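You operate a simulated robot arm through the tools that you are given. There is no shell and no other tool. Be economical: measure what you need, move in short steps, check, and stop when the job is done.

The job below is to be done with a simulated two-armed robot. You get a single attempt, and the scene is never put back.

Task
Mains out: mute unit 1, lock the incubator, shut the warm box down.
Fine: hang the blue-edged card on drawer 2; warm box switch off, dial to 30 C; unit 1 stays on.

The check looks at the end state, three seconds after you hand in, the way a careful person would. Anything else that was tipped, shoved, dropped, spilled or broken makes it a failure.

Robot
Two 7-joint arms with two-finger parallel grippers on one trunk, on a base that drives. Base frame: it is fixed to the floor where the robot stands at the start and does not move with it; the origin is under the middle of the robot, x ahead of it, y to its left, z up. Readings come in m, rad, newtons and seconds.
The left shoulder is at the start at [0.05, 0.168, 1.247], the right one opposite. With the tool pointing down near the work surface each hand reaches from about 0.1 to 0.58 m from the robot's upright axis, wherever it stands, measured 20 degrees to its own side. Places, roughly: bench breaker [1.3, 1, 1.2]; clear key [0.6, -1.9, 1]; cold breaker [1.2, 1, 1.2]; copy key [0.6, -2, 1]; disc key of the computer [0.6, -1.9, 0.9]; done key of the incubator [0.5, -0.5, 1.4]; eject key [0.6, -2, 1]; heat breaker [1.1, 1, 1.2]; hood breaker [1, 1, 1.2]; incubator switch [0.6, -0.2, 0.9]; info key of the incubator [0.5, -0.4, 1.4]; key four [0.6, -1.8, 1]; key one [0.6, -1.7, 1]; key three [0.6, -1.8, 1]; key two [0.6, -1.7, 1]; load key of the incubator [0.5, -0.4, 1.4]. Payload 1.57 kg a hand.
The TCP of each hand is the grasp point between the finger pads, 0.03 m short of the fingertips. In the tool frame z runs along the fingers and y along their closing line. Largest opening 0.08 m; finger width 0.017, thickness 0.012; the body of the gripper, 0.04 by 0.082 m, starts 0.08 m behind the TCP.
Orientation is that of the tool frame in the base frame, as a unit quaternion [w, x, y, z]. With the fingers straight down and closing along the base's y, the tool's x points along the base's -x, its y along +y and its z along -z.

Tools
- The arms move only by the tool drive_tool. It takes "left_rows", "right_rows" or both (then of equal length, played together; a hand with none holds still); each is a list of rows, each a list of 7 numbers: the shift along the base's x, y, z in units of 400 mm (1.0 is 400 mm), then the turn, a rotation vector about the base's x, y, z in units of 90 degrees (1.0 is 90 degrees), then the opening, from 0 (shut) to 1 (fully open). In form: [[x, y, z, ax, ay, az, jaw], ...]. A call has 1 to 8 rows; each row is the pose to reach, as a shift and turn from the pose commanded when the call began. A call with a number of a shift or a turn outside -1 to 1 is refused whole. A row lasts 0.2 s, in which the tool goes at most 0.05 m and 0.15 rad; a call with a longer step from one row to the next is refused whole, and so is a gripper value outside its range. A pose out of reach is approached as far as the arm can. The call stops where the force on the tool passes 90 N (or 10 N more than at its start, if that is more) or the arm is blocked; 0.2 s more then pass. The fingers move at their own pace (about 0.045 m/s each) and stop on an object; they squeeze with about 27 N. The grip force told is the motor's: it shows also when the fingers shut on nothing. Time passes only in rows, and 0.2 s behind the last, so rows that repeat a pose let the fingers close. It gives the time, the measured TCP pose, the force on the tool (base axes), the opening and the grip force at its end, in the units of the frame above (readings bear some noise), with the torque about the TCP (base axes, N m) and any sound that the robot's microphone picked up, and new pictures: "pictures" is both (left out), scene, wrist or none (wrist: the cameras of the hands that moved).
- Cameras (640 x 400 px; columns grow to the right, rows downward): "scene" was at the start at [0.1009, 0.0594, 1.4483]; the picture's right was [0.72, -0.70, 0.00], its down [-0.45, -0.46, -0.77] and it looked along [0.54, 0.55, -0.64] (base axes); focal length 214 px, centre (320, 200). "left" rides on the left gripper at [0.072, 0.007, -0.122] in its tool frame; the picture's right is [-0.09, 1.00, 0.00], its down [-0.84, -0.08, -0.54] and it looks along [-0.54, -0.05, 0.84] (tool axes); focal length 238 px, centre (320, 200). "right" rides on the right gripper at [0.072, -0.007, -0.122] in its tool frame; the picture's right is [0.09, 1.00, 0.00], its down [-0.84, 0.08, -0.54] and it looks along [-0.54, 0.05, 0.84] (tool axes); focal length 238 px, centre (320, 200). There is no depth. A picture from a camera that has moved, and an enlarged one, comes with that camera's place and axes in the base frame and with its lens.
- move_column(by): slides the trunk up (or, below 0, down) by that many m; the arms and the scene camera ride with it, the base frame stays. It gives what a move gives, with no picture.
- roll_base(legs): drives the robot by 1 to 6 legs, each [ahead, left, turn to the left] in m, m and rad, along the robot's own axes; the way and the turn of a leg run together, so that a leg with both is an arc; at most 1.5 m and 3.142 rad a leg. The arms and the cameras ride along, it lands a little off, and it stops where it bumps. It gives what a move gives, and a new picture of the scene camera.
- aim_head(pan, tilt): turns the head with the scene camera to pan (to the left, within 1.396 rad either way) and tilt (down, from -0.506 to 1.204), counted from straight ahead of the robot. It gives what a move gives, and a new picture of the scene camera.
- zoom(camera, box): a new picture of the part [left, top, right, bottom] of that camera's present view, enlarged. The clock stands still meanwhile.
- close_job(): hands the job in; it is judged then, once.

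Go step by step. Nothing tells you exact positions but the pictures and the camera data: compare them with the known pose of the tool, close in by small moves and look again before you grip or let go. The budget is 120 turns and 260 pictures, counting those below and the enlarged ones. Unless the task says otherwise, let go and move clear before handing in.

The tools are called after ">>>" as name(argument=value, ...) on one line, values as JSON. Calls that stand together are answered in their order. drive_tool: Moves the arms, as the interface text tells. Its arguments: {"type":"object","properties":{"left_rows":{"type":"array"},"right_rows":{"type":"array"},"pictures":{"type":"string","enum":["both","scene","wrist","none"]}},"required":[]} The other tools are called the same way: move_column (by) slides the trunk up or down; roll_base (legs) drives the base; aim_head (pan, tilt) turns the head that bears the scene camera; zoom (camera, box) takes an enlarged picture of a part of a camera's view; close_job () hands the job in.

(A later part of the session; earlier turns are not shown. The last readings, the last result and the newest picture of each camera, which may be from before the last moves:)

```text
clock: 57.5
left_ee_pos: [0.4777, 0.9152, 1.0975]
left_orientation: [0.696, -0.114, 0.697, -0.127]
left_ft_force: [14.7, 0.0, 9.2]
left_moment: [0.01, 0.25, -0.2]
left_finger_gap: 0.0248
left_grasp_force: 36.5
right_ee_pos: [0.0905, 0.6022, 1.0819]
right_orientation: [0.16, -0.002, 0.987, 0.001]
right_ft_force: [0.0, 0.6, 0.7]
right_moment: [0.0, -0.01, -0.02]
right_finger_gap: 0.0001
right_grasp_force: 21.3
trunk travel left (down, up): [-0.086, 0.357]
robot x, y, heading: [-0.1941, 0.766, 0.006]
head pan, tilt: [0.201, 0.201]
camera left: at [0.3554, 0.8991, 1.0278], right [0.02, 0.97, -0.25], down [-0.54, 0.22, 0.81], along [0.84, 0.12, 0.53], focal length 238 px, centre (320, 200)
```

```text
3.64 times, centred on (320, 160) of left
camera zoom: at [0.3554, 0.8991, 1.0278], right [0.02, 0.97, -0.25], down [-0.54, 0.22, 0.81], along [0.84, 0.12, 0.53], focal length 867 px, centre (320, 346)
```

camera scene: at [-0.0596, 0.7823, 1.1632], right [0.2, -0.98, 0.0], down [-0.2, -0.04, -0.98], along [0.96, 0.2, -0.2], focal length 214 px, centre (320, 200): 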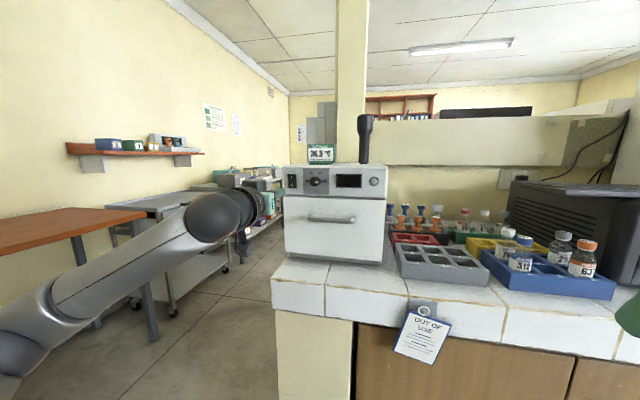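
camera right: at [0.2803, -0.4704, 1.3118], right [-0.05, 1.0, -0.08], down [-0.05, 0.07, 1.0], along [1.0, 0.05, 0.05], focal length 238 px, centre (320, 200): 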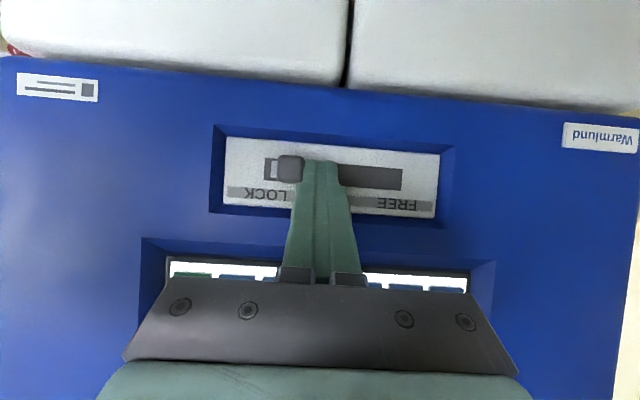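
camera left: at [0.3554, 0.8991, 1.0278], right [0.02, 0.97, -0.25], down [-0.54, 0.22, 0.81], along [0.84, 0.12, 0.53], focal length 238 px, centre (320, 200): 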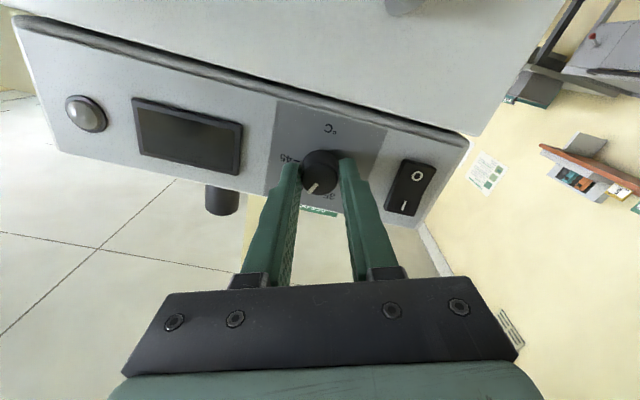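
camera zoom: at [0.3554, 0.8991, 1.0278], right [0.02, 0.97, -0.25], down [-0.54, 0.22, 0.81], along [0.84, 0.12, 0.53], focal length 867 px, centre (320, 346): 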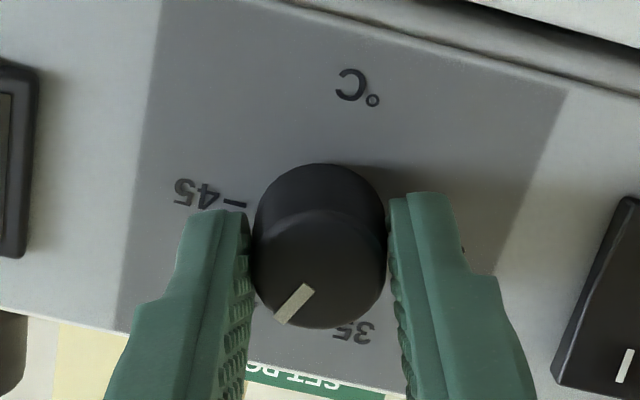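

>>> drive_tool(left_rows=[[0, 0, 0, -0.09, 0, 0, 0], [0, 0, 0, -0.18, 0, 0, 0], [0, 0, 0, -0.27, 0, 0, 0], [0, 0, 0, -0.36, 0, 0, 0], [0, 0, 0, -0.45, 0, 0, 0], [0, 0, 0, -0.54, 0, 0, 0], [0, 0, 0, -0.63, 0, 0, 0], [0, 0, 0, -0.72, 0, 0, 0]], pictures="wrist")

>>> zoom(camera="left", box=[240, 105, 400, 215])

```text
clock: 59.3
left_ee_pos: [0.4792, 0.9139, 1.0982]
left_orientation: [0.526, -0.469, 0.521, -0.481]
left_ft_force: [18.5, -2.1, 11.9]
left_moment: [0.01, -0.39, 0.11]
left_finger_gap: 0.0245
left_grasp_force: 36.4
right_ee_pos: [0.0903, 0.6013, 1.0818]
right_orientation: [0.16, -0.001, 0.987, 0.002]
right_ft_force: [-0.5, 0.1, -0.1]
right_moment: [-0.01, -0.01, 0.01]
right_finger_gap: 0.0001
right_grasp_force: 21.2
trunk travel left (down, up): [-0.086, 0.357]
robot x, y, heading: [-0.1932, 0.7684, 0.005]
head pan, tilt: [0.201, 0.201]
camera left: at [0.3551, 0.8443, 1.0825], right [0.02, 0.19, -0.98], down [-0.54, 0.83, 0.15], along [0.84, 0.53, 0.11], focal length 238 px, centre (320, 200)
```

left: 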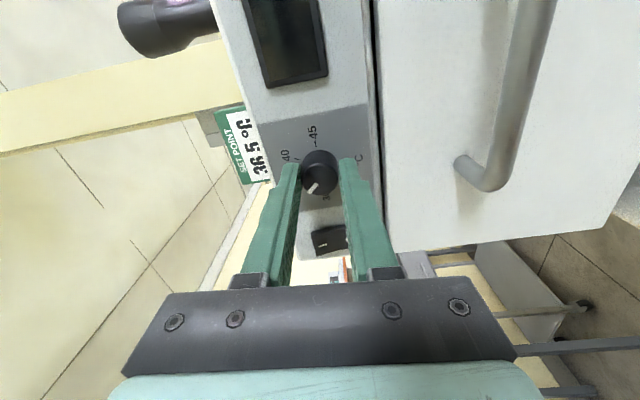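

```text
3.64 times, centred on (320, 160) of left
camera zoom: at [0.3551, 0.8443, 1.0825], right [0.02, 0.19, -0.98], down [-0.54, 0.83, 0.15], along [0.84, 0.53, 0.11], focal length 867 px, centre (320, 346)
```

zoom: 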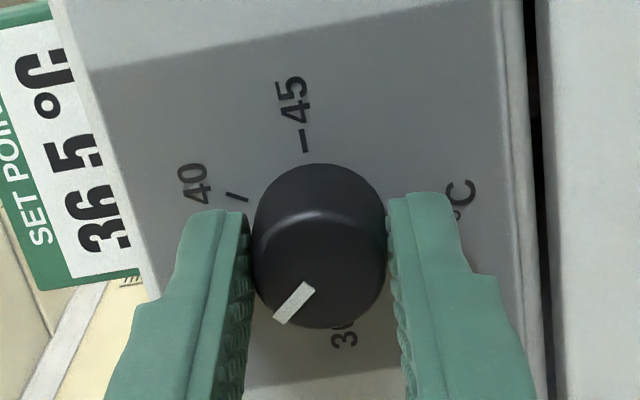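

>>> drive_tool(left_rows=[[0, 0, 0, -0.09, 0, 0, 0], [0, 0, 0, -0.18, 0, 0, 0], [0, 0, 0, -0.27, 0, 0, 0], [0, 0, 0, -0.36, 0, 0, 0], [0, 0, 0, -0.45, 0, 0, 0], [0, 0, 0, -0.54, 0, 0, 0], [0, 0, 0, -0.559, 0, 0, 0]], pictures="wrist")

>>> zoom(camera="left", box=[240, 105, 400, 215])

>>> zoom(camera="scene", box=[275, 160, 335, 200])

```text
clock: 60.9
left_ee_pos: [0.4782, 0.9139, 1.0987]
left_orientation: [-0.277, 0.648, -0.269, 0.657]
left_ft_force: [20.3, -4.3, 16.5]
left_moment: [0.36, -0.31, 0.04]
left_finger_gap: 0.0248
left_grasp_force: 36.5
right_ee_pos: [0.0908, 0.6015, 1.0811]
right_orientation: [0.16, -0.001, 0.987, 0.002]
right_ft_force: [0.8, 0.0, 0.3]
right_moment: [0.0, -0.01, -0.01]
right_finger_gap: 0.0002
right_grasp_force: 21.4
trunk travel left (down, up): [-0.086, 0.357]
robot x, y, heading: [-0.1929, 0.7636, 0.002]
head pan, tilt: [0.201, 0.201]
camera left: at [0.3549, 0.8576, 1.1421], right [0.02, -0.63, -0.77], down [-0.54, 0.65, -0.54], along [0.84, 0.42, -0.33], focal length 238 px, centre (320, 200)
```

left: 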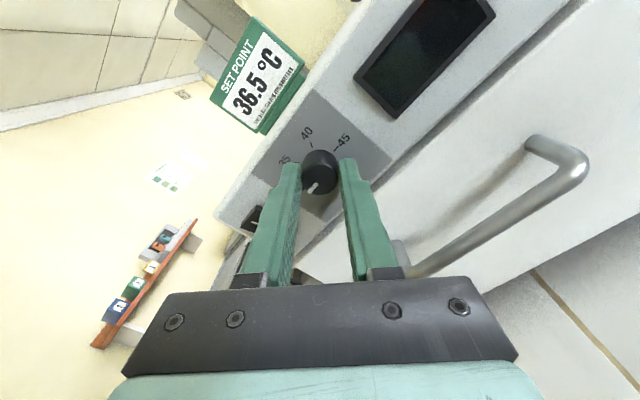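

```text
3.64 times, centred on (320, 160) of left
camera zoom: at [0.3549, 0.8576, 1.1421], right [0.02, -0.63, -0.77], down [-0.54, 0.65, -0.54], along [0.84, 0.42, -0.33], focal length 867 px, centre (320, 346)
```

zoom: 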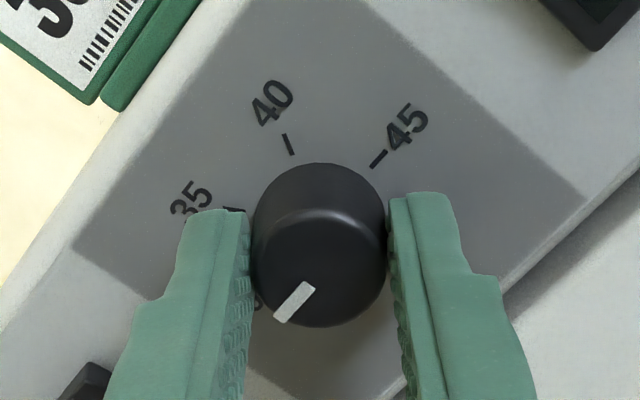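

```text
10.00 times, centred on (305, 180) of scene
camera zoom: at [-0.0588, 0.7814, 1.1633], right [0.2, -0.98, 0.0], down [-0.2, -0.04, -0.98], along [0.96, 0.2, -0.2], focal length 2145 px, centre (470, 400)
```

zoom: 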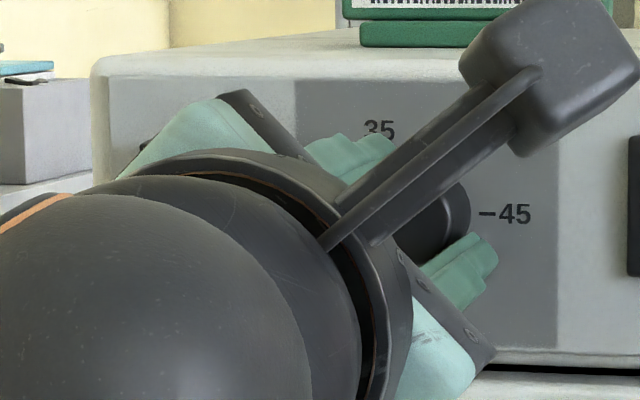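

Rotated about 180°. Release, back off and check.

>>> drive_tool(left_rows=[[0, 0, 0, 0, 0, 0, 0.7], [0, 0, 0, 0, 0, 0, 0.7], [0, 0, 0, 0, 0, 0, 0.7], [-0.08, 0, 0, 0, 0, 0, 0.7], [-0.18, 0, 0, 0, 0, 0, 0.7], [-0.28, 0.08, 0, 0, 0, 0, 0.7], [-0.3, 0.18, 0, 0, 0, 0, 0.7], [-0.3, 0.28, 0, 0, 0, 0, 0.7]], pictures="none")

>>> zoom(camera="scene", box=[275, 160, 335, 200])

```text
refused: row 6 steps farther than a row can; nothing moved
```

```text
10.00 times, centred on (305, 180) of scene
camera zoom: at [-0.0588, 0.7814, 1.1633], right [0.2, -0.98, 0.0], down [-0.2, -0.04, -0.98], along [0.96, 0.2, -0.2], focal length 2145 px, centre (470, 400)
```

zoom: 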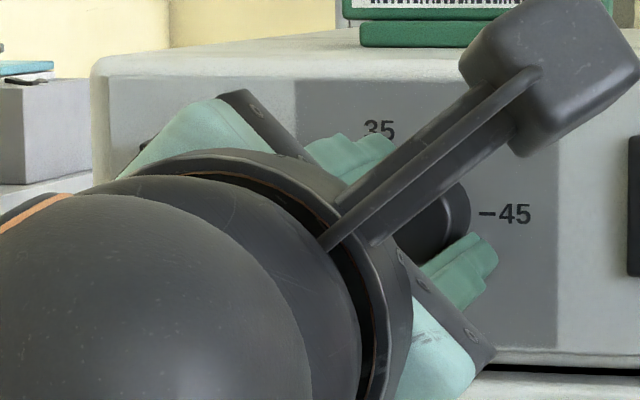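

>>> drive_tool(left_rows=[[0, 0, 0, 0, 0, 0, 0.7], [0, 0, 0, 0, 0, 0, 0.7], [0, 0, 0, 0, 0, 0, 0.7], [-0.08, 0, 0, 0, 0, 0, 0.7], [-0.18, 0, 0, 0, 0, 0, 0.7], [-0.26, 0.05, 0, 0, 0, 0, 0.7], [-0.28, 0.16, 0, 0, 0, 0, 0.7], [-0.3, 0.27, 0, 0, 0, 0, 0.7]], pictures="none")

>>> zoom(camera="scene", box=[275, 160, 335, 200])

```text
clock: 62.7
left_ee_pos: [0.3547, 1.0214, 1.0999]
left_orientation: [-0.278, 0.648, -0.271, 0.656]
left_ft_force: [0.5, -0.2, -0.7]
left_moment: [-0.01, -0.01, 0.02]
left_finger_gap: 0.0561
left_grasp_force: 0.0
right_ee_pos: [0.0894, 0.6024, 1.083]
right_orientation: [0.16, -0.001, 0.987, 0.002]
right_ft_force: [-1.2, -0.5, 0.6]
right_moment: [0.01, 0.03, -0.02]
right_finger_gap: 0.0001
right_grasp_force: 20.9
trunk travel left (down, up): [-0.086, 0.357]
robot x, y, heading: [-0.1934, 0.767, 0.004]
head pan, tilt: [0.201, 0.201]
```

```text
10.00 times, centred on (305, 180) of scene
camera zoom: at [-0.0596, 0.7824, 1.1633], right [0.2, -0.98, 0.0], down [-0.2, -0.04, -0.98], along [0.96, 0.2, -0.2], focal length 2145 px, centre (470, 400)
```

zoom: 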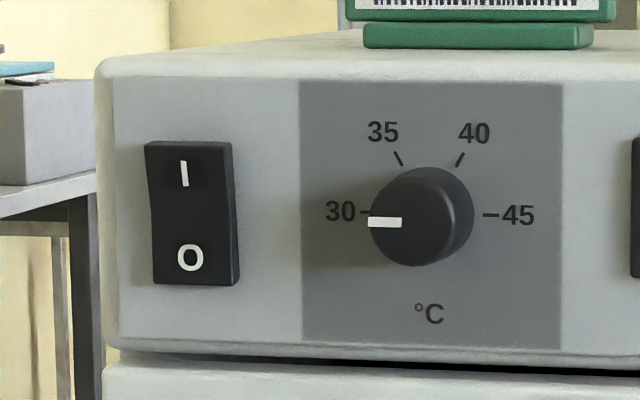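

Dial reads 30. I want certainty about the rocker state, so I take a side look with the wrist camera.

>>> drive_tool(left_rows=[[-0.02, 0.06, 0, 0.09, 0, 0, 0.4], [-0.05, 0.12, 0, 0.18, 0, 0, 0.2], [-0.05, 0.18, 0, 0.27, 0, 0, 0], [-0.05, 0.2, 0, 0.36, 0, 0, 0], [-0.05, 0.2, 0, 0.45, 0, 0, 0], [-0.05, 0.2, 0, 0.54, 0, 0, 0]], pictures="wrist")

```text
clock: 64.1
left_ee_pos: [0.3382, 1.1021, 1.0975]
left_orientation: [0.519, -0.476, 0.516, -0.487]
left_ft_force: [0.4, 0.8, -0.7]
left_moment: [0.02, -0.01, 0.01]
left_finger_gap: 0.0
left_grasp_force: 21.8
right_ee_pos: [0.0906, 0.6028, 1.0826]
right_orientation: [0.161, -0.001, 0.987, 0.002]
right_ft_force: [0.0, 0.0, -0.3]
right_moment: [0.0, 0.01, -0.03]
right_finger_gap: 0.0
right_grasp_force: 21.3
trunk travel left (down, up): [-0.086, 0.357]
robot x, y, heading: [-0.1915, 0.7662, 0.004]
head pan, tilt: [0.201, 0.201]
camera left: at [0.2146, 1.0323, 1.0841], right [0.02, 0.16, -0.99], down [-0.54, 0.83, 0.13], along [0.84, 0.53, 0.1], focal length 238 px, centre (320, 200)
```

left: 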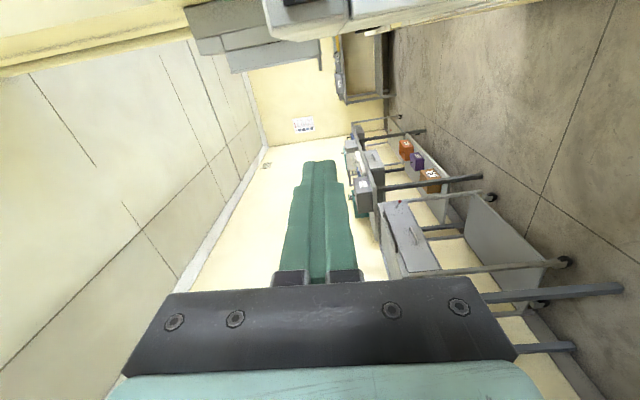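

>>> drive_tool(left_rows=[[0, 0, 0, 0.09, 0, 0, 0], [0, 0, 0, 0.18, 0, 0, 0], [0, 0, 0, 0.27, 0, 0, 0], [0, 0, 0, 0.36, 0, 0, 0], [0, 0, 0, 0.45, 0, 0, 0], [0, 0, 0, 0.54, 0, 0, 0], [0, 0, 0, 0.63, 0, 0, 0], [0, 0, 0, 0.72, 0, 0, 0]], pictures="none")

>>> drive_tool(left_rows=[[0, 0, 0, 0.09, 0, 0, 0], [0, 0, 0, 0.18, 0, 0, 0], [0, 0, 0, 0.27, 0, 0, 0], [0, 0, 0, 0.36, 0, 0, 0], [0, 0, 0, 0.45, 0, 0, 0]], pictures="wrist")

>>> zoom(camera="left", box=[160, 60, 320, 160])

```text
clock: 65.9
left_ee_pos: [0.3382, 1.1033, 1.0981]
left_orientation: [0.695, -0.123, 0.696, -0.135]
left_ft_force: [0.3, 0.8, -0.2]
left_moment: [0.01, -0.03, -0.02]
left_finger_gap: 0.0001
left_grasp_force: 21.2
right_ee_pos: [0.0895, 0.6021, 1.0817]
right_orientation: [0.16, -0.001, 0.987, 0.002]
right_ft_force: [-0.3, 0.0, 1.1]
right_moment: [0.02, -0.03, 0.03]
right_finger_gap: 0.0
right_grasp_force: 21.7
trunk travel left (down, up): [-0.086, 0.357]
robot x, y, heading: [-0.1918, 0.762, 0.009]
head pan, tilt: [0.201, 0.201]
```

```text
clock: 67.1
left_ee_pos: [0.3377, 1.1018, 1.0988]
left_orientation: [0.694, 0.125, 0.699, 0.114]
left_ft_force: [-0.2, 1.2, 1.4]
left_moment: [0.01, 0.01, -0.01]
left_finger_gap: 0.0
left_grasp_force: 21.5
right_ee_pos: [0.0894, 0.6022, 1.0828]
right_orientation: [0.16, -0.002, 0.987, 0.002]
right_ft_force: [-0.7, 0.0, 0.0]
right_moment: [0.01, -0.01, 0.02]
right_finger_gap: 0.0001
right_grasp_force: 21.5
trunk travel left (down, up): [-0.086, 0.357]
robot x, y, heading: [-0.1917, 0.7602, 0.003]
head pan, tilt: [0.201, 0.201]
camera left: at [0.2147, 1.1349, 1.0339], right [0.02, 0.91, 0.42], down [-0.54, -0.35, 0.77], along [0.84, -0.24, 0.48], focal length 238 px, centre (320, 200)
```

left: 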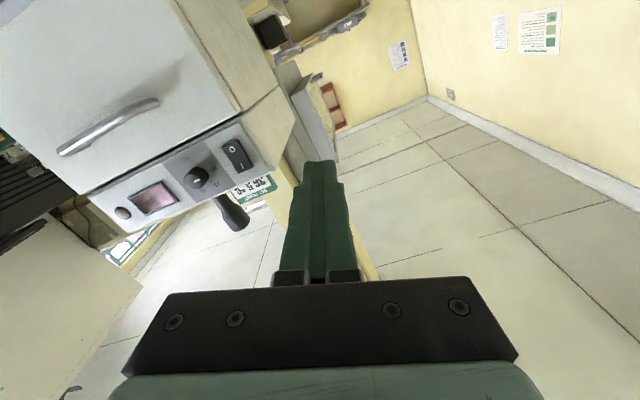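

```text
4.00 times, centred on (240, 110) of left
camera zoom: at [0.2147, 1.1349, 1.0339], right [0.02, 0.91, 0.42], down [-0.54, -0.35, 0.77], along [0.84, -0.24, 0.48], focal length 953 px, centre (640, 560)
```

zoom: 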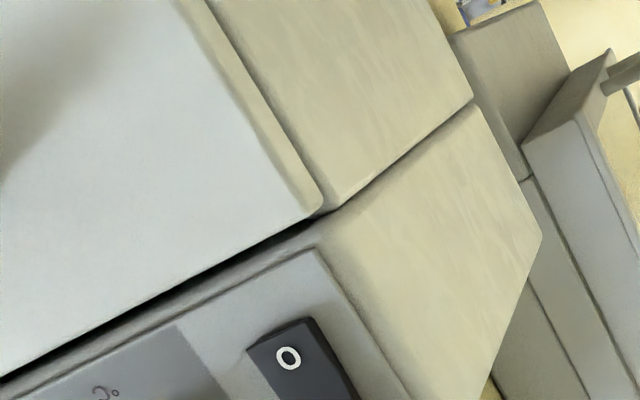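

>>> zoom(camera="left", box=[170, 120, 270, 200])

```text
5.00 times, centred on (220, 160) of left
camera zoom: at [0.2147, 1.1349, 1.0339], right [0.02, 0.91, 0.42], down [-0.54, -0.35, 0.77], along [0.84, -0.24, 0.48], focal length 1192 px, centre (820, 400)
```

zoom: 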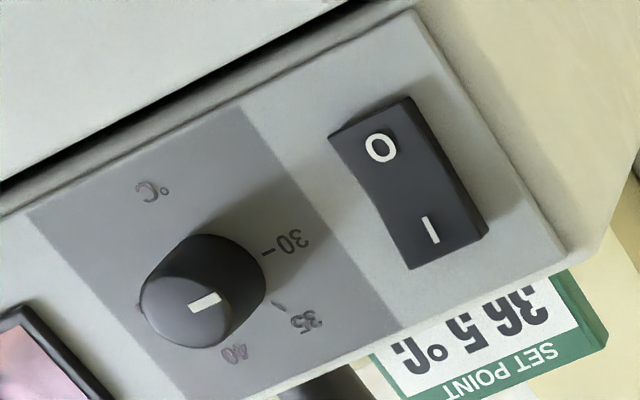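

Switch is off and dial at 30. Next is the card: its ring is at about [0.405, 0.636, 0.819]. I'll take the ring with the right hand (fingers forward-down, closing sideways), and park the left.

>>> move_column(by=-0.05)

>>> drive_tool(left_rows=[[-0.05, 0, 0, 0, 0, 0, 0], [-0.1, 0, 0, 0, 0, 0, 0], [-0.15, 0, 0, 0, 0, 0, 0], [-0.2, 0, 0, 0, 0, 0, 0], [-0.25, 0, 0, 0, 0, 0, 0], [-0.3, 0, 0, 0, 0, 0, 0]], right_rows=[[0.06, 0.014, -0.03, 0, -0.085, 0, 0.3], [0.12, 0.03, -0.06, 0, -0.17, 0, 0.55], [0.18, 0.045, -0.09, 0, -0.255, 0, 0.55], [0.24, 0.06, -0.12, 0, -0.34, 0, 0.55], [0.3, 0.075, -0.15, 0, -0.43, 0, 0.55], [0.375, 0.085, -0.18, 0, -0.52, 0, 0.55]], pictures="none")

>>> aim_head(pan=-0.25, tilt=0.55)

```text
clock: 68.0
left_ee_pos: [0.3379, 1.1029, 1.048]
left_orientation: [0.695, 0.124, 0.7, 0.113]
left_ft_force: [-0.2, 0.4, 0.0]
left_moment: [0.0, 0.02, 0.01]
left_finger_gap: 0.0001
left_grasp_force: 21.0
right_ee_pos: [0.0901, 0.6022, 1.0316]
right_orientation: [0.16, -0.001, 0.987, 0.002]
right_ft_force: [-0.1, 0.0, -0.4]
right_moment: [0.0, 0.03, 0.03]
right_finger_gap: 0.0002
right_grasp_force: 21.7
trunk travel left (down, up): [-0.036, 0.407]
robot x, y, heading: [-0.192, 0.7652, 0.006]
head pan, tilt: [0.201, 0.201]
```

```text
clock: 69.5
left_ee_pos: [0.2169, 1.1041, 1.048]
left_orientation: [0.694, 0.124, 0.7, 0.113]
left_ft_force: [0.0, 0.3, -0.3]
left_moment: [0.03, -0.04, -0.01]
left_finger_gap: 0.0001
left_grasp_force: 21.4
right_ee_pos: [0.2394, 0.6356, 0.9623]
right_orientation: [0.54, -0.002, 0.842, 0.001]
right_ft_force: [0.0, -0.2, 0.4]
right_moment: [-0.02, -0.03, 0.0]
right_finger_gap: 0.044
right_grasp_force: 0.1
trunk travel left (down, up): [-0.036, 0.407]
robot x, y, heading: [-0.1953, 0.7664, 0.001]
head pan, tilt: [0.201, 0.201]
```

```text
clock: 70.3
left_ee_pos: [0.2165, 1.1032, 1.0489]
left_orientation: [0.695, 0.124, 0.7, 0.113]
left_ft_force: [-0.1, -0.1, 0.5]
left_moment: [0.0, 0.03, 0.02]
left_finger_gap: 0.0002
left_grasp_force: 21.1
right_ee_pos: [0.2404, 0.6362, 0.9637]
right_orientation: [0.539, -0.002, 0.843, 0.001]
right_ft_force: [0.4, 0.7, -0.3]
right_moment: [-0.01, -0.01, 0.01]
right_finger_gap: 0.0442
right_grasp_force: 0.0
trunk travel left (down, up): [-0.036, 0.407]
robot x, y, heading: [-0.1949, 0.7675, 0.0]
head pan, tilt: [-0.25, 0.55]
camera scene: at [-0.0637, 0.7416, 1.0811], right [-0.24, -0.97, 0.0], down [-0.51, 0.13, -0.85], along [0.83, -0.21, -0.52], focal length 214 px, centre (320, 200)
```

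scene: 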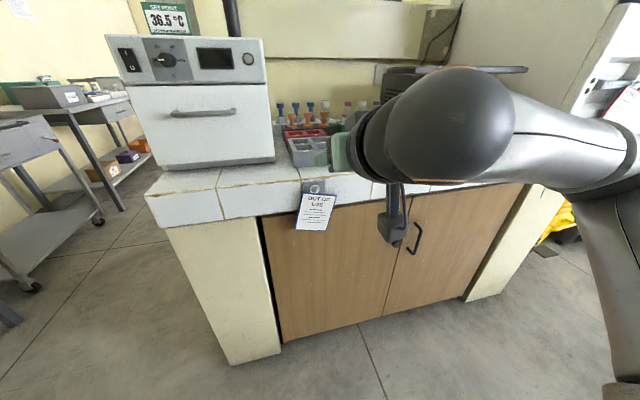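

>>> zoom(camera="scene", box=[285, 165, 345, 240])

>>> drive_tool(right_rows=[[0.06, 0, -0.08, 0.08, 0, 0, 0.55], [0.12, 0, -0.16, 0.15, 0, 0, 0.55], [0.18, 0, -0.22, 0.15, 0, 0, 0.55]], pictures="wrist")

>>> zoom(camera="right", box=[240, 80, 400, 200])

```text
5.33 times, centred on (315, 202) of scene
camera zoom: at [-0.0637, 0.7416, 1.0811], right [-0.24, -0.97, 0.0], down [-0.51, 0.13, -0.85], along [0.83, -0.21, -0.52], focal length 1144 px, centre (347, 187)
```

zoom: 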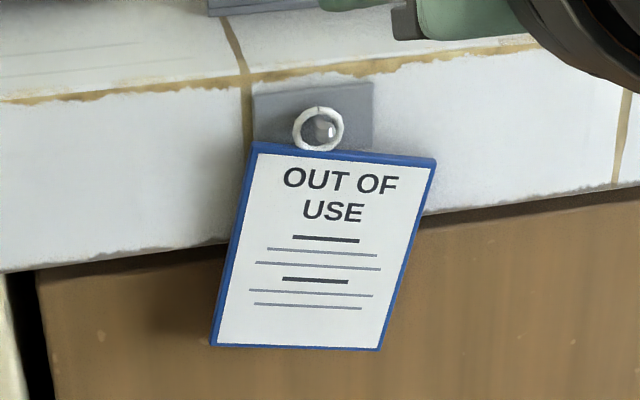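

```text
clock: 71.2
left_ee_pos: [0.217, 1.1042, 1.0482]
left_orientation: [0.694, 0.124, 0.7, 0.113]
left_ft_force: [0.1, 1.1, -0.5]
left_moment: [0.03, -0.03, -0.02]
left_finger_gap: 0.0
left_grasp_force: 21.3
right_ee_pos: [0.3127, 0.6363, 0.8731]
right_orientation: [0.536, 0.063, 0.836, 0.1]
right_ft_force: [0.2, 0.2, 0.1]
right_moment: [0.01, -0.01, 0.0]
right_finger_gap: 0.044
right_grasp_force: 0.0
trunk travel left (down, up): [-0.036, 0.407]
robot x, y, heading: [-0.193, 0.764, 0.0]
head pan, tilt: [-0.25, 0.55]
camera right: at [0.1724, 0.6317, 0.8586], right [-0.04, 0.99, 0.15], down [-0.14, -0.16, 0.98], along [0.99, 0.02, 0.15], focal length 238 px, centre (320, 200)
```

right: 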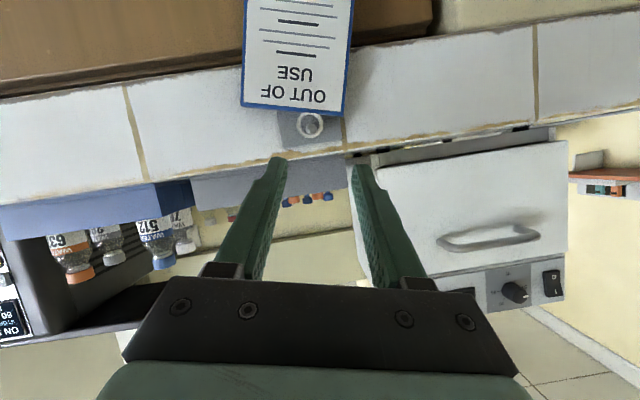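

```text
3.33 times, centred on (320, 140) of right
camera zoom: at [0.1724, 0.6317, 0.8586], right [-0.04, 0.99, 0.15], down [-0.14, -0.16, 0.98], along [0.99, 0.02, 0.15], focal length 794 px, centre (320, 400)
```

zoom: 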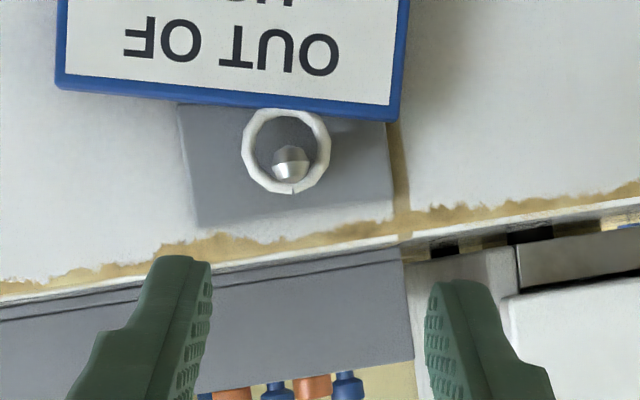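

>>> drive_tool(right_rows=[[0.05, -0.008, -0.032, 0.03, 0, 0, 0.55], [0.1, -0.0155, -0.0645, 0.06, 0, 0, 0.55]], pictures="wrist")

>>> zoom(camera="right", box=[240, 100, 400, 200])

>>> zoom(camera="scene", box=[285, 165, 345, 225])

```text
clock: 71.8
left_ee_pos: [0.218, 1.1033, 1.0495]
left_orientation: [0.694, 0.124, 0.7, 0.113]
left_ft_force: [-0.8, -0.2, 0.2]
left_moment: [0.01, -0.01, -0.02]
left_finger_gap: 0.0001
left_grasp_force: 21.3
right_ee_pos: [0.3541, 0.6311, 0.8457]
right_orientation: [0.532, 0.086, 0.831, 0.14]
right_ft_force: [-0.1, -1.6, -0.6]
right_moment: [0.04, 0.02, 0.01]
right_finger_gap: 0.044
right_grasp_force: 0.0
trunk travel left (down, up): [-0.036, 0.407]
robot x, y, heading: [-0.1937, 0.7663, 0.006]
head pan, tilt: [-0.25, 0.55]
camera right: at [0.2124, 0.6283, 0.8309], right [-0.04, 0.97, 0.24], down [-0.14, -0.25, 0.96], along [0.99, 0.01, 0.15], focal length 238 px, centre (320, 200)
```

right: 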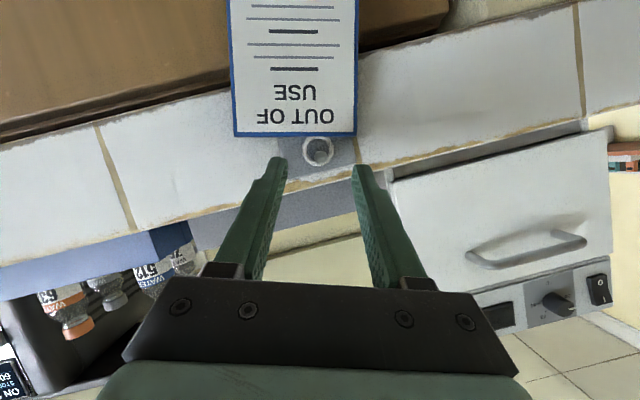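

```text
4.00 times, centred on (320, 150) of right
camera zoom: at [0.2124, 0.6283, 0.8309], right [-0.04, 0.97, 0.24], down [-0.14, -0.25, 0.96], along [0.99, 0.01, 0.15], focal length 953 px, centre (320, 400)
```

zoom: 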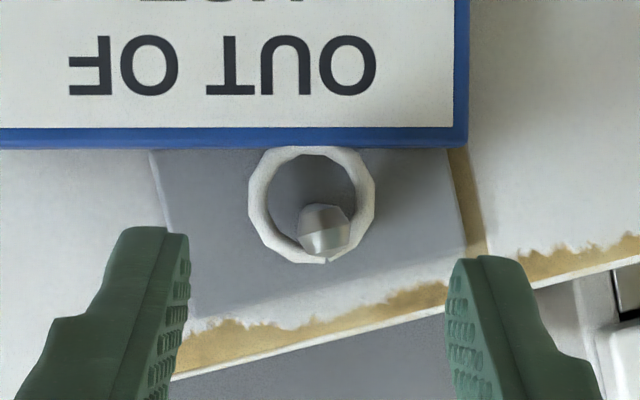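

```text
6.67 times, centred on (315, 195) of scene
camera zoom: at [-0.0638, 0.7416, 1.081], right [-0.24, -0.97, 0.0], down [-0.51, 0.13, -0.85], along [0.83, -0.21, -0.52], focal length 1430 px, centre (353, 233)
```

zoom: 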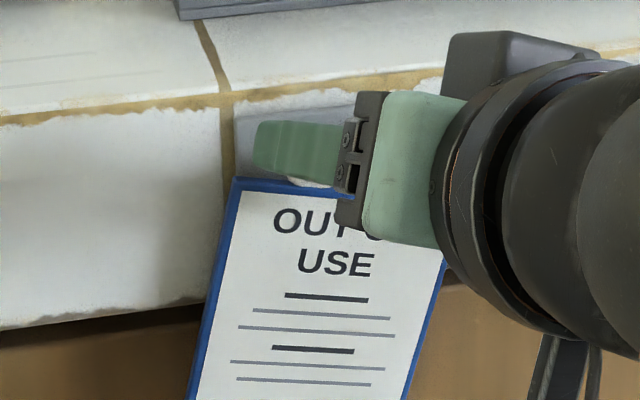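

>>> drive_tool(right_rows=[[0.04, 0.005, -0.015, 0, 0, 0, 0.55], [0.065, 0.009, -0.025, 0, 0, 0, 0.55]], pictures="wrist")

>>> zoom(camera="right", box=[240, 100, 400, 200])

```text
clock: 72.3
left_ee_pos: [0.2171, 1.1034, 1.0483]
left_orientation: [0.694, 0.124, 0.7, 0.114]
left_ft_force: [-0.5, -0.5, 0.2]
left_moment: [-0.03, -0.03, -0.01]
left_finger_gap: 0.0001
left_grasp_force: 21.3
right_ee_pos: [0.3789, 0.6341, 0.8362]
right_orientation: [0.532, 0.088, 0.831, 0.139]
right_ft_force: [0.6, 0.4, 0.1]
right_moment: [-0.01, -0.01, 0.01]
right_finger_gap: 0.0442
right_grasp_force: 0.0
trunk travel left (down, up): [-0.036, 0.407]
robot x, y, heading: [-0.1891, 0.7662, -0.0]
head pan, tilt: [-0.25, 0.55]
camera right: at [0.2371, 0.6304, 0.8209], right [-0.04, 0.97, 0.24], down [-0.14, -0.25, 0.96], along [0.99, 0.01, 0.15], focal length 238 px, centre (320, 200)
```

right: 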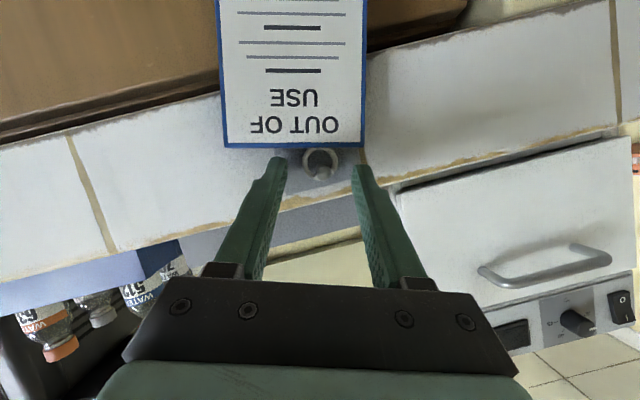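

```text
4.00 times, centred on (320, 150) of right
camera zoom: at [0.2371, 0.6304, 0.8209], right [-0.04, 0.97, 0.24], down [-0.14, -0.25, 0.96], along [0.99, 0.01, 0.15], focal length 953 px, centre (320, 400)
```

zoom: 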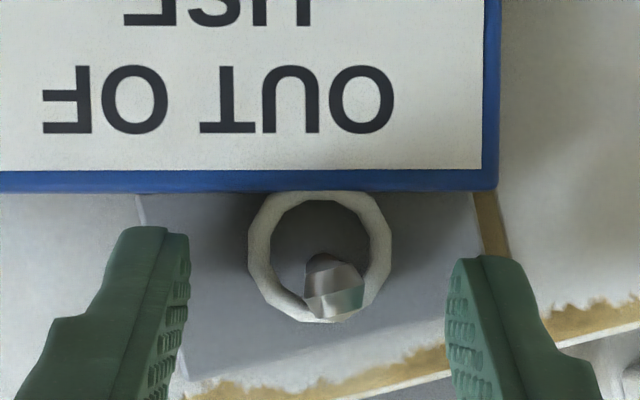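

>>> drive_tool(right_rows=[[0.003, 0, -0.006, 0, 0, 0, 0.55], [0.003, 0, -0.006, 0, 0, 0, 0], [0.003, 0, -0.006, 0, 0, 0, 0], [0.003, 0, -0.006, 0, 0, 0, 0], [0.003, 0, -0.006, 0, 0, 0, 0]], pictures="wrist")

>>> zoom(camera="right", box=[240, 100, 400, 200])

```text
clock: 73.5
left_ee_pos: [0.2161, 1.1037, 1.049]
left_orientation: [0.695, 0.123, 0.7, 0.114]
left_ft_force: [-0.5, 0.3, -0.1]
left_moment: [-0.01, 0.01, 0.01]
left_finger_gap: 0.0002
left_grasp_force: 21.2
right_ee_pos: [0.3786, 0.6346, 0.8334]
right_orientation: [0.532, 0.087, 0.83, 0.14]
right_ft_force: [-0.8, -0.6, 0.9]
right_moment: [-0.01, -0.01, 0.01]
right_finger_gap: 0.0202
right_grasp_force: 27.3
trunk travel left (down, up): [-0.036, 0.407]
robot x, y, heading: [-0.1971, 0.7645, 0.005]
head pan, tilt: [-0.25, 0.55]
camera right: at [0.2383, 0.6312, 0.8186], right [-0.04, 0.97, 0.24], down [-0.14, -0.25, 0.96], along [0.99, 0.01, 0.15], focal length 238 px, centre (320, 200)
```

right: 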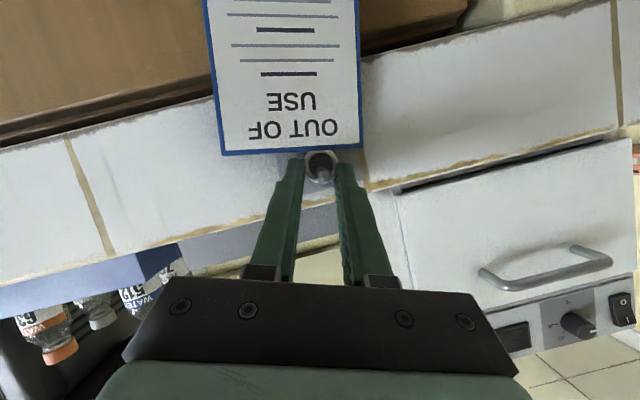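

```text
4.00 times, centred on (320, 150) of right
camera zoom: at [0.2383, 0.6312, 0.8186], right [-0.04, 0.97, 0.24], down [-0.14, -0.25, 0.96], along [0.99, 0.01, 0.15], focal length 953 px, centre (320, 400)
```

zoom: 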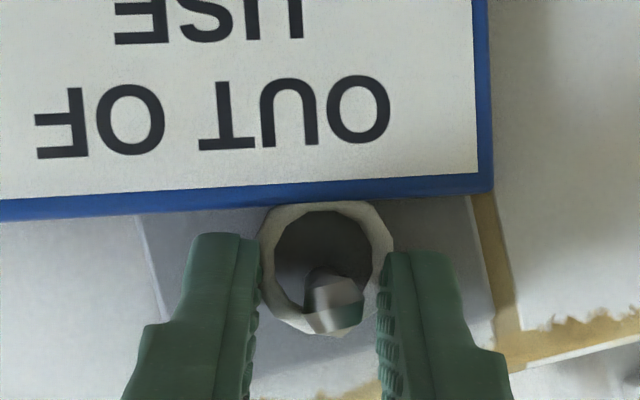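

The grip is slightly above the ring's middle; I'll reopen, go 3 mm deeper and grip again.

>>> drive_tool(right_rows=[[0, 0, 0, 0, 0, 0, 0.45], [0.0, 0.0, 0, 0, 0, 0, 0.45], [0.007, 0.001, -0.008, 0, 0, 0, 0.45], [0.007, 0.001, -0.008, 0, 0, 0, 0], [0.007, 0.001, -0.008, 0, 0, 0, 0], [0.007, 0.001, -0.008, 0, 0, 0, 0], [0.007, 0.001, -0.008, 0, 0, 0, 0]], pictures="wrist")

>>> zoom(camera="right", box=[240, 100, 400, 200])

```text
clock: 75.2
left_ee_pos: [0.2169, 1.1039, 1.0492]
left_orientation: [0.695, 0.125, 0.699, 0.112]
left_ft_force: [0.1, -0.6, -0.4]
left_moment: [0.0, -0.01, 0.01]
left_finger_gap: 0.0
left_grasp_force: 20.5
right_ee_pos: [0.3828, 0.6351, 0.8309]
right_orientation: [0.533, 0.087, 0.83, 0.138]
right_ft_force: [-5.1, -2.6, 1.8]
right_moment: [-0.02, 0.06, -0.1]
right_finger_gap: 0.023
right_grasp_force: 27.0
trunk travel left (down, up): [-0.036, 0.407]
robot x, y, heading: [-0.1924, 0.761, 0.006]
head pan, tilt: [-0.25, 0.55]
camera right: at [0.2412, 0.631, 0.8152], right [-0.04, 0.97, 0.24], down [-0.14, -0.25, 0.96], along [0.99, 0.01, 0.15], focal length 238 px, centre (320, 200)
```

right: 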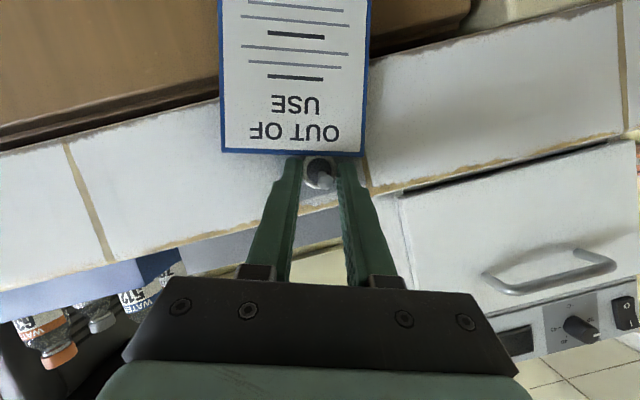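

```text
4.00 times, centred on (320, 150) of right
camera zoom: at [0.2412, 0.631, 0.8152], right [-0.04, 0.97, 0.24], down [-0.14, -0.25, 0.96], along [0.99, 0.01, 0.15], focal length 953 px, centre (320, 400)
```

zoom: 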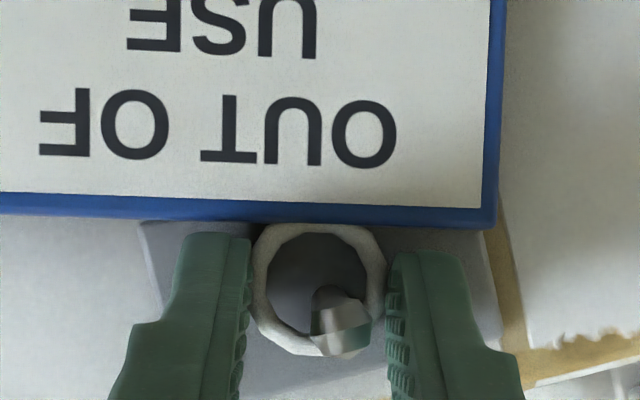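

Good grip near the full diameter. Lift a little and draw straight out.

>>> drive_tool(right_rows=[[0, 0, 0.015, 0, 0, 0, 0], [-0.02, 0, 0.018, 0, 0, 0, 0], [-0.04, 0, 0.02, 0, 0, 0, 0]], pictures="wrist")

>>> zoom(camera="right", box=[240, 100, 400, 200])

```text
clock: 76.0
left_ee_pos: [0.2166, 1.1034, 1.0482]
left_orientation: [0.695, 0.124, 0.7, 0.112]
left_ft_force: [0.1, -1.0, 0.0]
left_moment: [-0.01, 0.03, 0.01]
left_finger_gap: 0.0
left_grasp_force: 21.6
right_ee_pos: [0.3662, 0.6342, 0.8378]
right_orientation: [0.533, 0.086, 0.83, 0.139]
right_ft_force: [-0.4, 0.7, -0.2]
right_moment: [-0.03, 0.02, 0.02]
right_finger_gap: 0.0229
right_grasp_force: 26.9
trunk travel left (down, up): [-0.036, 0.407]
robot x, y, heading: [-0.1887, 0.7686, 0.005]
head pan, tilt: [-0.25, 0.55]
camera right: at [0.225, 0.6307, 0.822], right [-0.04, 0.97, 0.24], down [-0.14, -0.25, 0.96], along [0.99, 0.01, 0.15], focal length 238 px, centre (320, 200)
```

right: 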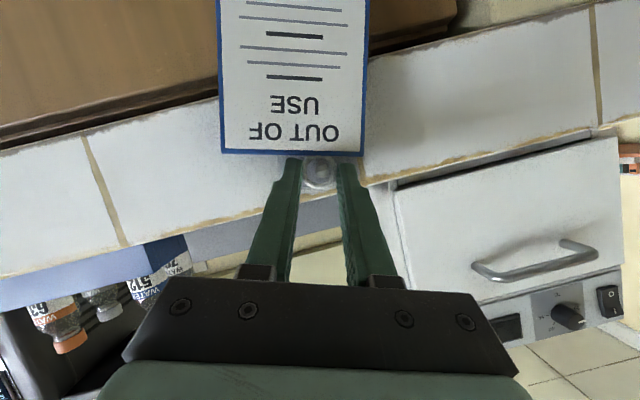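

```text
4.00 times, centred on (320, 150) of right
camera zoom: at [0.225, 0.6307, 0.822], right [-0.04, 0.97, 0.24], down [-0.14, -0.25, 0.96], along [0.99, 0.01, 0.15], focal length 953 px, centre (320, 400)
```

zoom: 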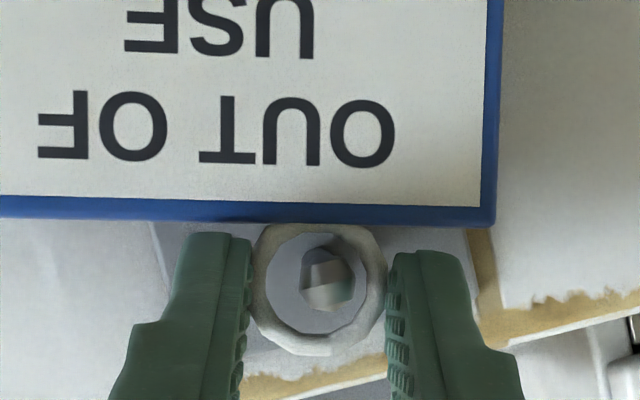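

>>> drive_tool(right_rows=[[-0.03, 0, 0, 0, 0, 0, 0], [-0.07, 0, 0, 0, 0, 0, 0], [-0.14, 0, 0.02, 0, 0, 0, 0], [-0.22, 0, 0.05, 0, 0, 0, 0]], pictures="both")

```text
clock: 77.0
left_ee_pos: [0.2177, 1.1039, 1.0491]
left_orientation: [0.694, 0.124, 0.7, 0.113]
left_ft_force: [0.9, 0.7, 0.3]
left_moment: [0.0, 0.02, 0.01]
left_finger_gap: 0.0
left_grasp_force: 21.3
right_ee_pos: [0.2789, 0.6345, 0.8596]
right_orientation: [0.532, 0.087, 0.83, 0.14]
right_ft_force: [-0.8, 0.2, -0.1]
right_moment: [0.0, 0.0, 0.01]
right_finger_gap: 0.0229
right_grasp_force: 27.0
trunk travel left (down, up): [-0.036, 0.407]
robot x, y, heading: [-0.1945, 0.7671, 0.001]
head pan, tilt: [-0.25, 0.55]
camera scene: at [-0.0637, 0.7415, 1.081], right [-0.24, -0.97, 0.0], down [-0.51, 0.13, -0.85], along [0.83, -0.21, -0.52], focal length 214 px, centre (320, 200)
camera right: at [0.1373, 0.6302, 0.8441], right [-0.04, 0.97, 0.24], down [-0.14, -0.25, 0.96], along [0.99, 0.01, 0.15], focal length 238 px, centre (320, 200)
```

scene: 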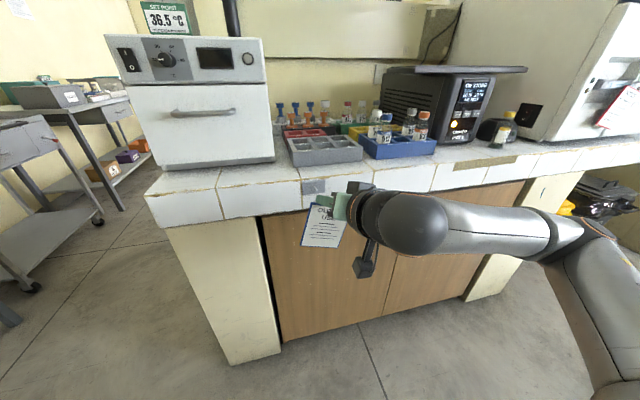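
right: 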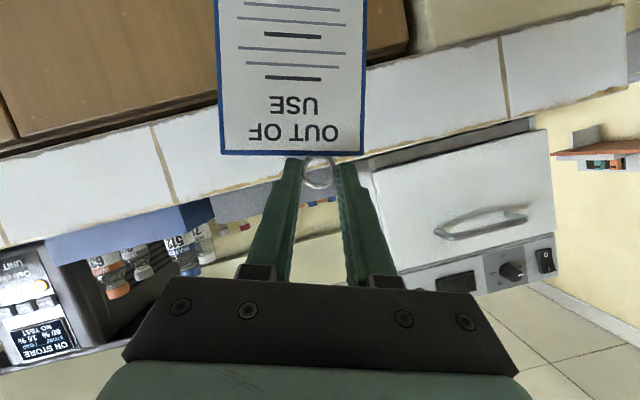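

Card is off the peg, held firmly by the ring. I'll raise it and drive back to the incubator.

>>> drive_tool(right_rows=[[-0.03, 0, 0.08, 0, 0, 0, 0], [-0.06, 0, 0.17, 0, 0, 0, 0], [-0.08, 0, 0.26, 0, 0, 0, 0], [-0.1, 0, 0.35, 0, 0, 0, 0], [-0.1, 0, 0.43, 0, 0, 0, 0]], pictures="none")

>>> roll_base(legs=[[0, -1.18, 0]])

```text
clock: 78.2
left_ee_pos: [0.2173, 1.103, 1.0493]
left_orientation: [0.694, 0.123, 0.7, 0.114]
left_ft_force: [0.0, -0.4, -0.3]
left_moment: [0.01, 0.01, 0.0]
left_finger_gap: 0.0002
left_grasp_force: 20.8
right_ee_pos: [0.2355, 0.6378, 1.0287]
right_orientation: [0.532, 0.085, 0.83, 0.14]
right_ft_force: [0.2, -0.2, 0.0]
right_moment: [0.03, 0.03, 0.01]
right_finger_gap: 0.0227
right_grasp_force: 27.0
trunk travel left (down, up): [-0.036, 0.407]
robot x, y, heading: [-0.1913, 0.7649, 0.001]
head pan, tilt: [-0.25, 0.55]
```

```text
clock: 88.7
left_ee_pos: [0.223, -0.0628, 1.0492]
left_orientation: [0.694, 0.12, 0.7, 0.117]
left_ft_force: [-0.7, -0.3, -0.2]
left_moment: [-0.01, 0.0, -0.01]
left_finger_gap: 0.0002
left_grasp_force: 21.4
right_ee_pos: [0.2462, -0.5288, 1.029]
right_orientation: [0.532, 0.083, 0.831, 0.143]
right_ft_force: [0.6, -0.4, 0.5]
right_moment: [0.04, 0.02, 0.0]
right_finger_gap: 0.0201
right_grasp_force: 26.6
trunk travel left (down, up): [-0.036, 0.407]
robot x, y, heading: [-0.1817, -0.4045, 0.012]
head pan, tilt: [-0.25, 0.55]
camera scene: at [-0.0546, -0.4271, 1.081], right [-0.24, -0.97, 0.0], down [-0.51, 0.12, -0.85], along [0.83, -0.2, -0.52], focal length 214 px, centre (320, 200)
```

scene: 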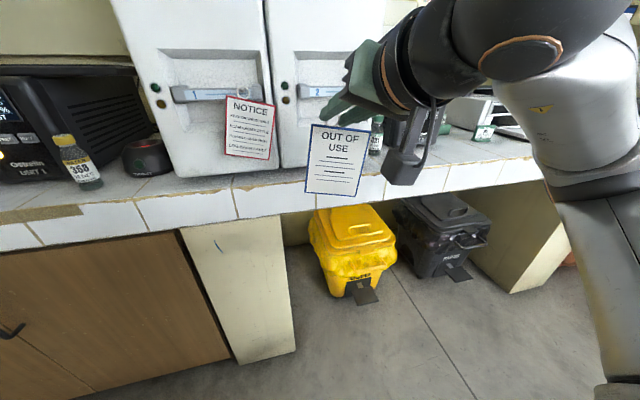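

>>> zoom(camera="right", box=[0, 0, 640, 400])

>>> zoom(camera="right", box=[240, 100, 400, 200])

>>> aim_head(pan=-0.25, tilt=0.2)

```text
1.00 times, centred on (320, 200) of right (not enlarged: the box is as wide or as high as the picture)
camera zoom: at [0.1059, -0.5339, 1.0142], right [-0.05, 0.97, 0.24], down [-0.14, -0.25, 0.96], along [0.99, 0.01, 0.15], focal length 238 px, centre (320, 200)
```

zoom: 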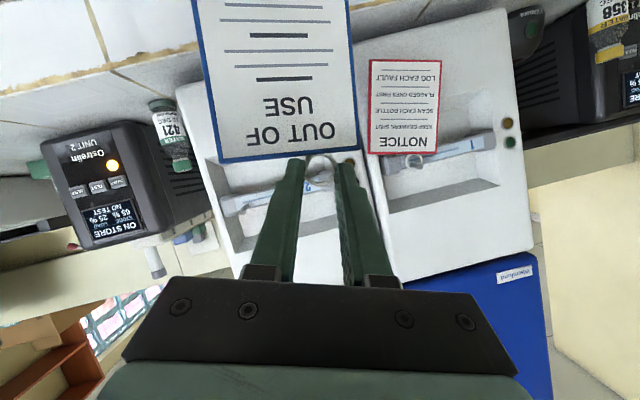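

```text
4.00 times, centred on (320, 150) of right
camera zoom: at [0.1059, -0.5339, 1.0142], right [-0.05, 0.97, 0.24], down [-0.14, -0.25, 0.96], along [0.99, 0.01, 0.15], focal length 953 px, centre (320, 400)
```

zoom: 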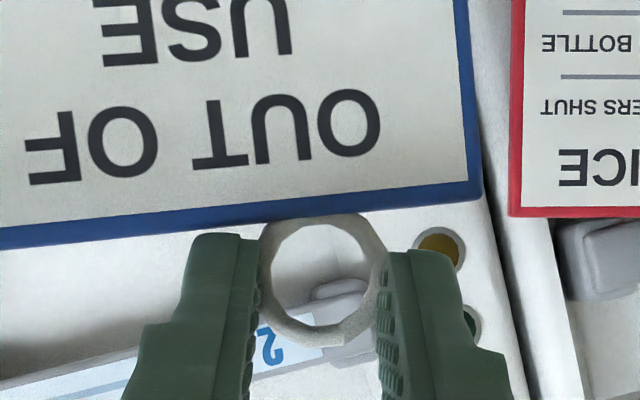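

```text
clock: 89.5
left_ee_pos: [0.2237, -0.0624, 1.0487]
left_orientation: [0.694, 0.121, 0.7, 0.115]
left_ft_force: [0.7, 0.1, -0.1]
left_moment: [0.02, 0.02, -0.01]
left_finger_gap: 0.0001
left_grasp_force: 21.2
right_ee_pos: [0.2465, -0.5296, 1.0305]
right_orientation: [0.532, 0.083, 0.831, 0.142]
right_ft_force: [0.4, -0.1, 0.1]
right_moment: [0.03, 0.0, -0.01]
right_finger_gap: 0.0197
right_grasp_force: 27.0
trunk travel left (down, up): [-0.036, 0.407]
robot x, y, heading: [-0.1824, -0.4049, 0.007]
head pan, tilt: [-0.25, 0.201]
camera scene: at [-0.0513, -0.4279, 1.1132], right [-0.24, -0.97, 0.0], down [-0.19, 0.05, -0.98], along [0.95, -0.23, -0.2], focal length 214 px, centre (320, 200)
```

scene: 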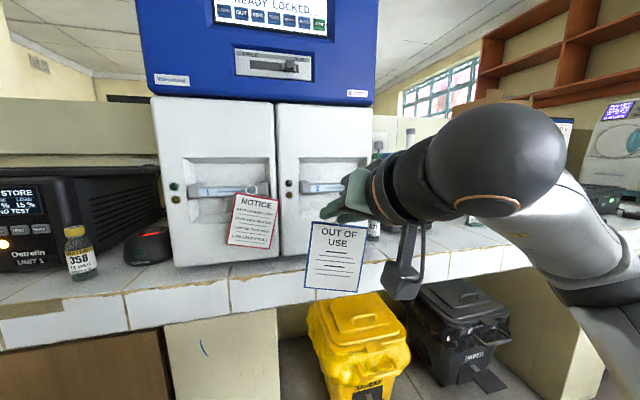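

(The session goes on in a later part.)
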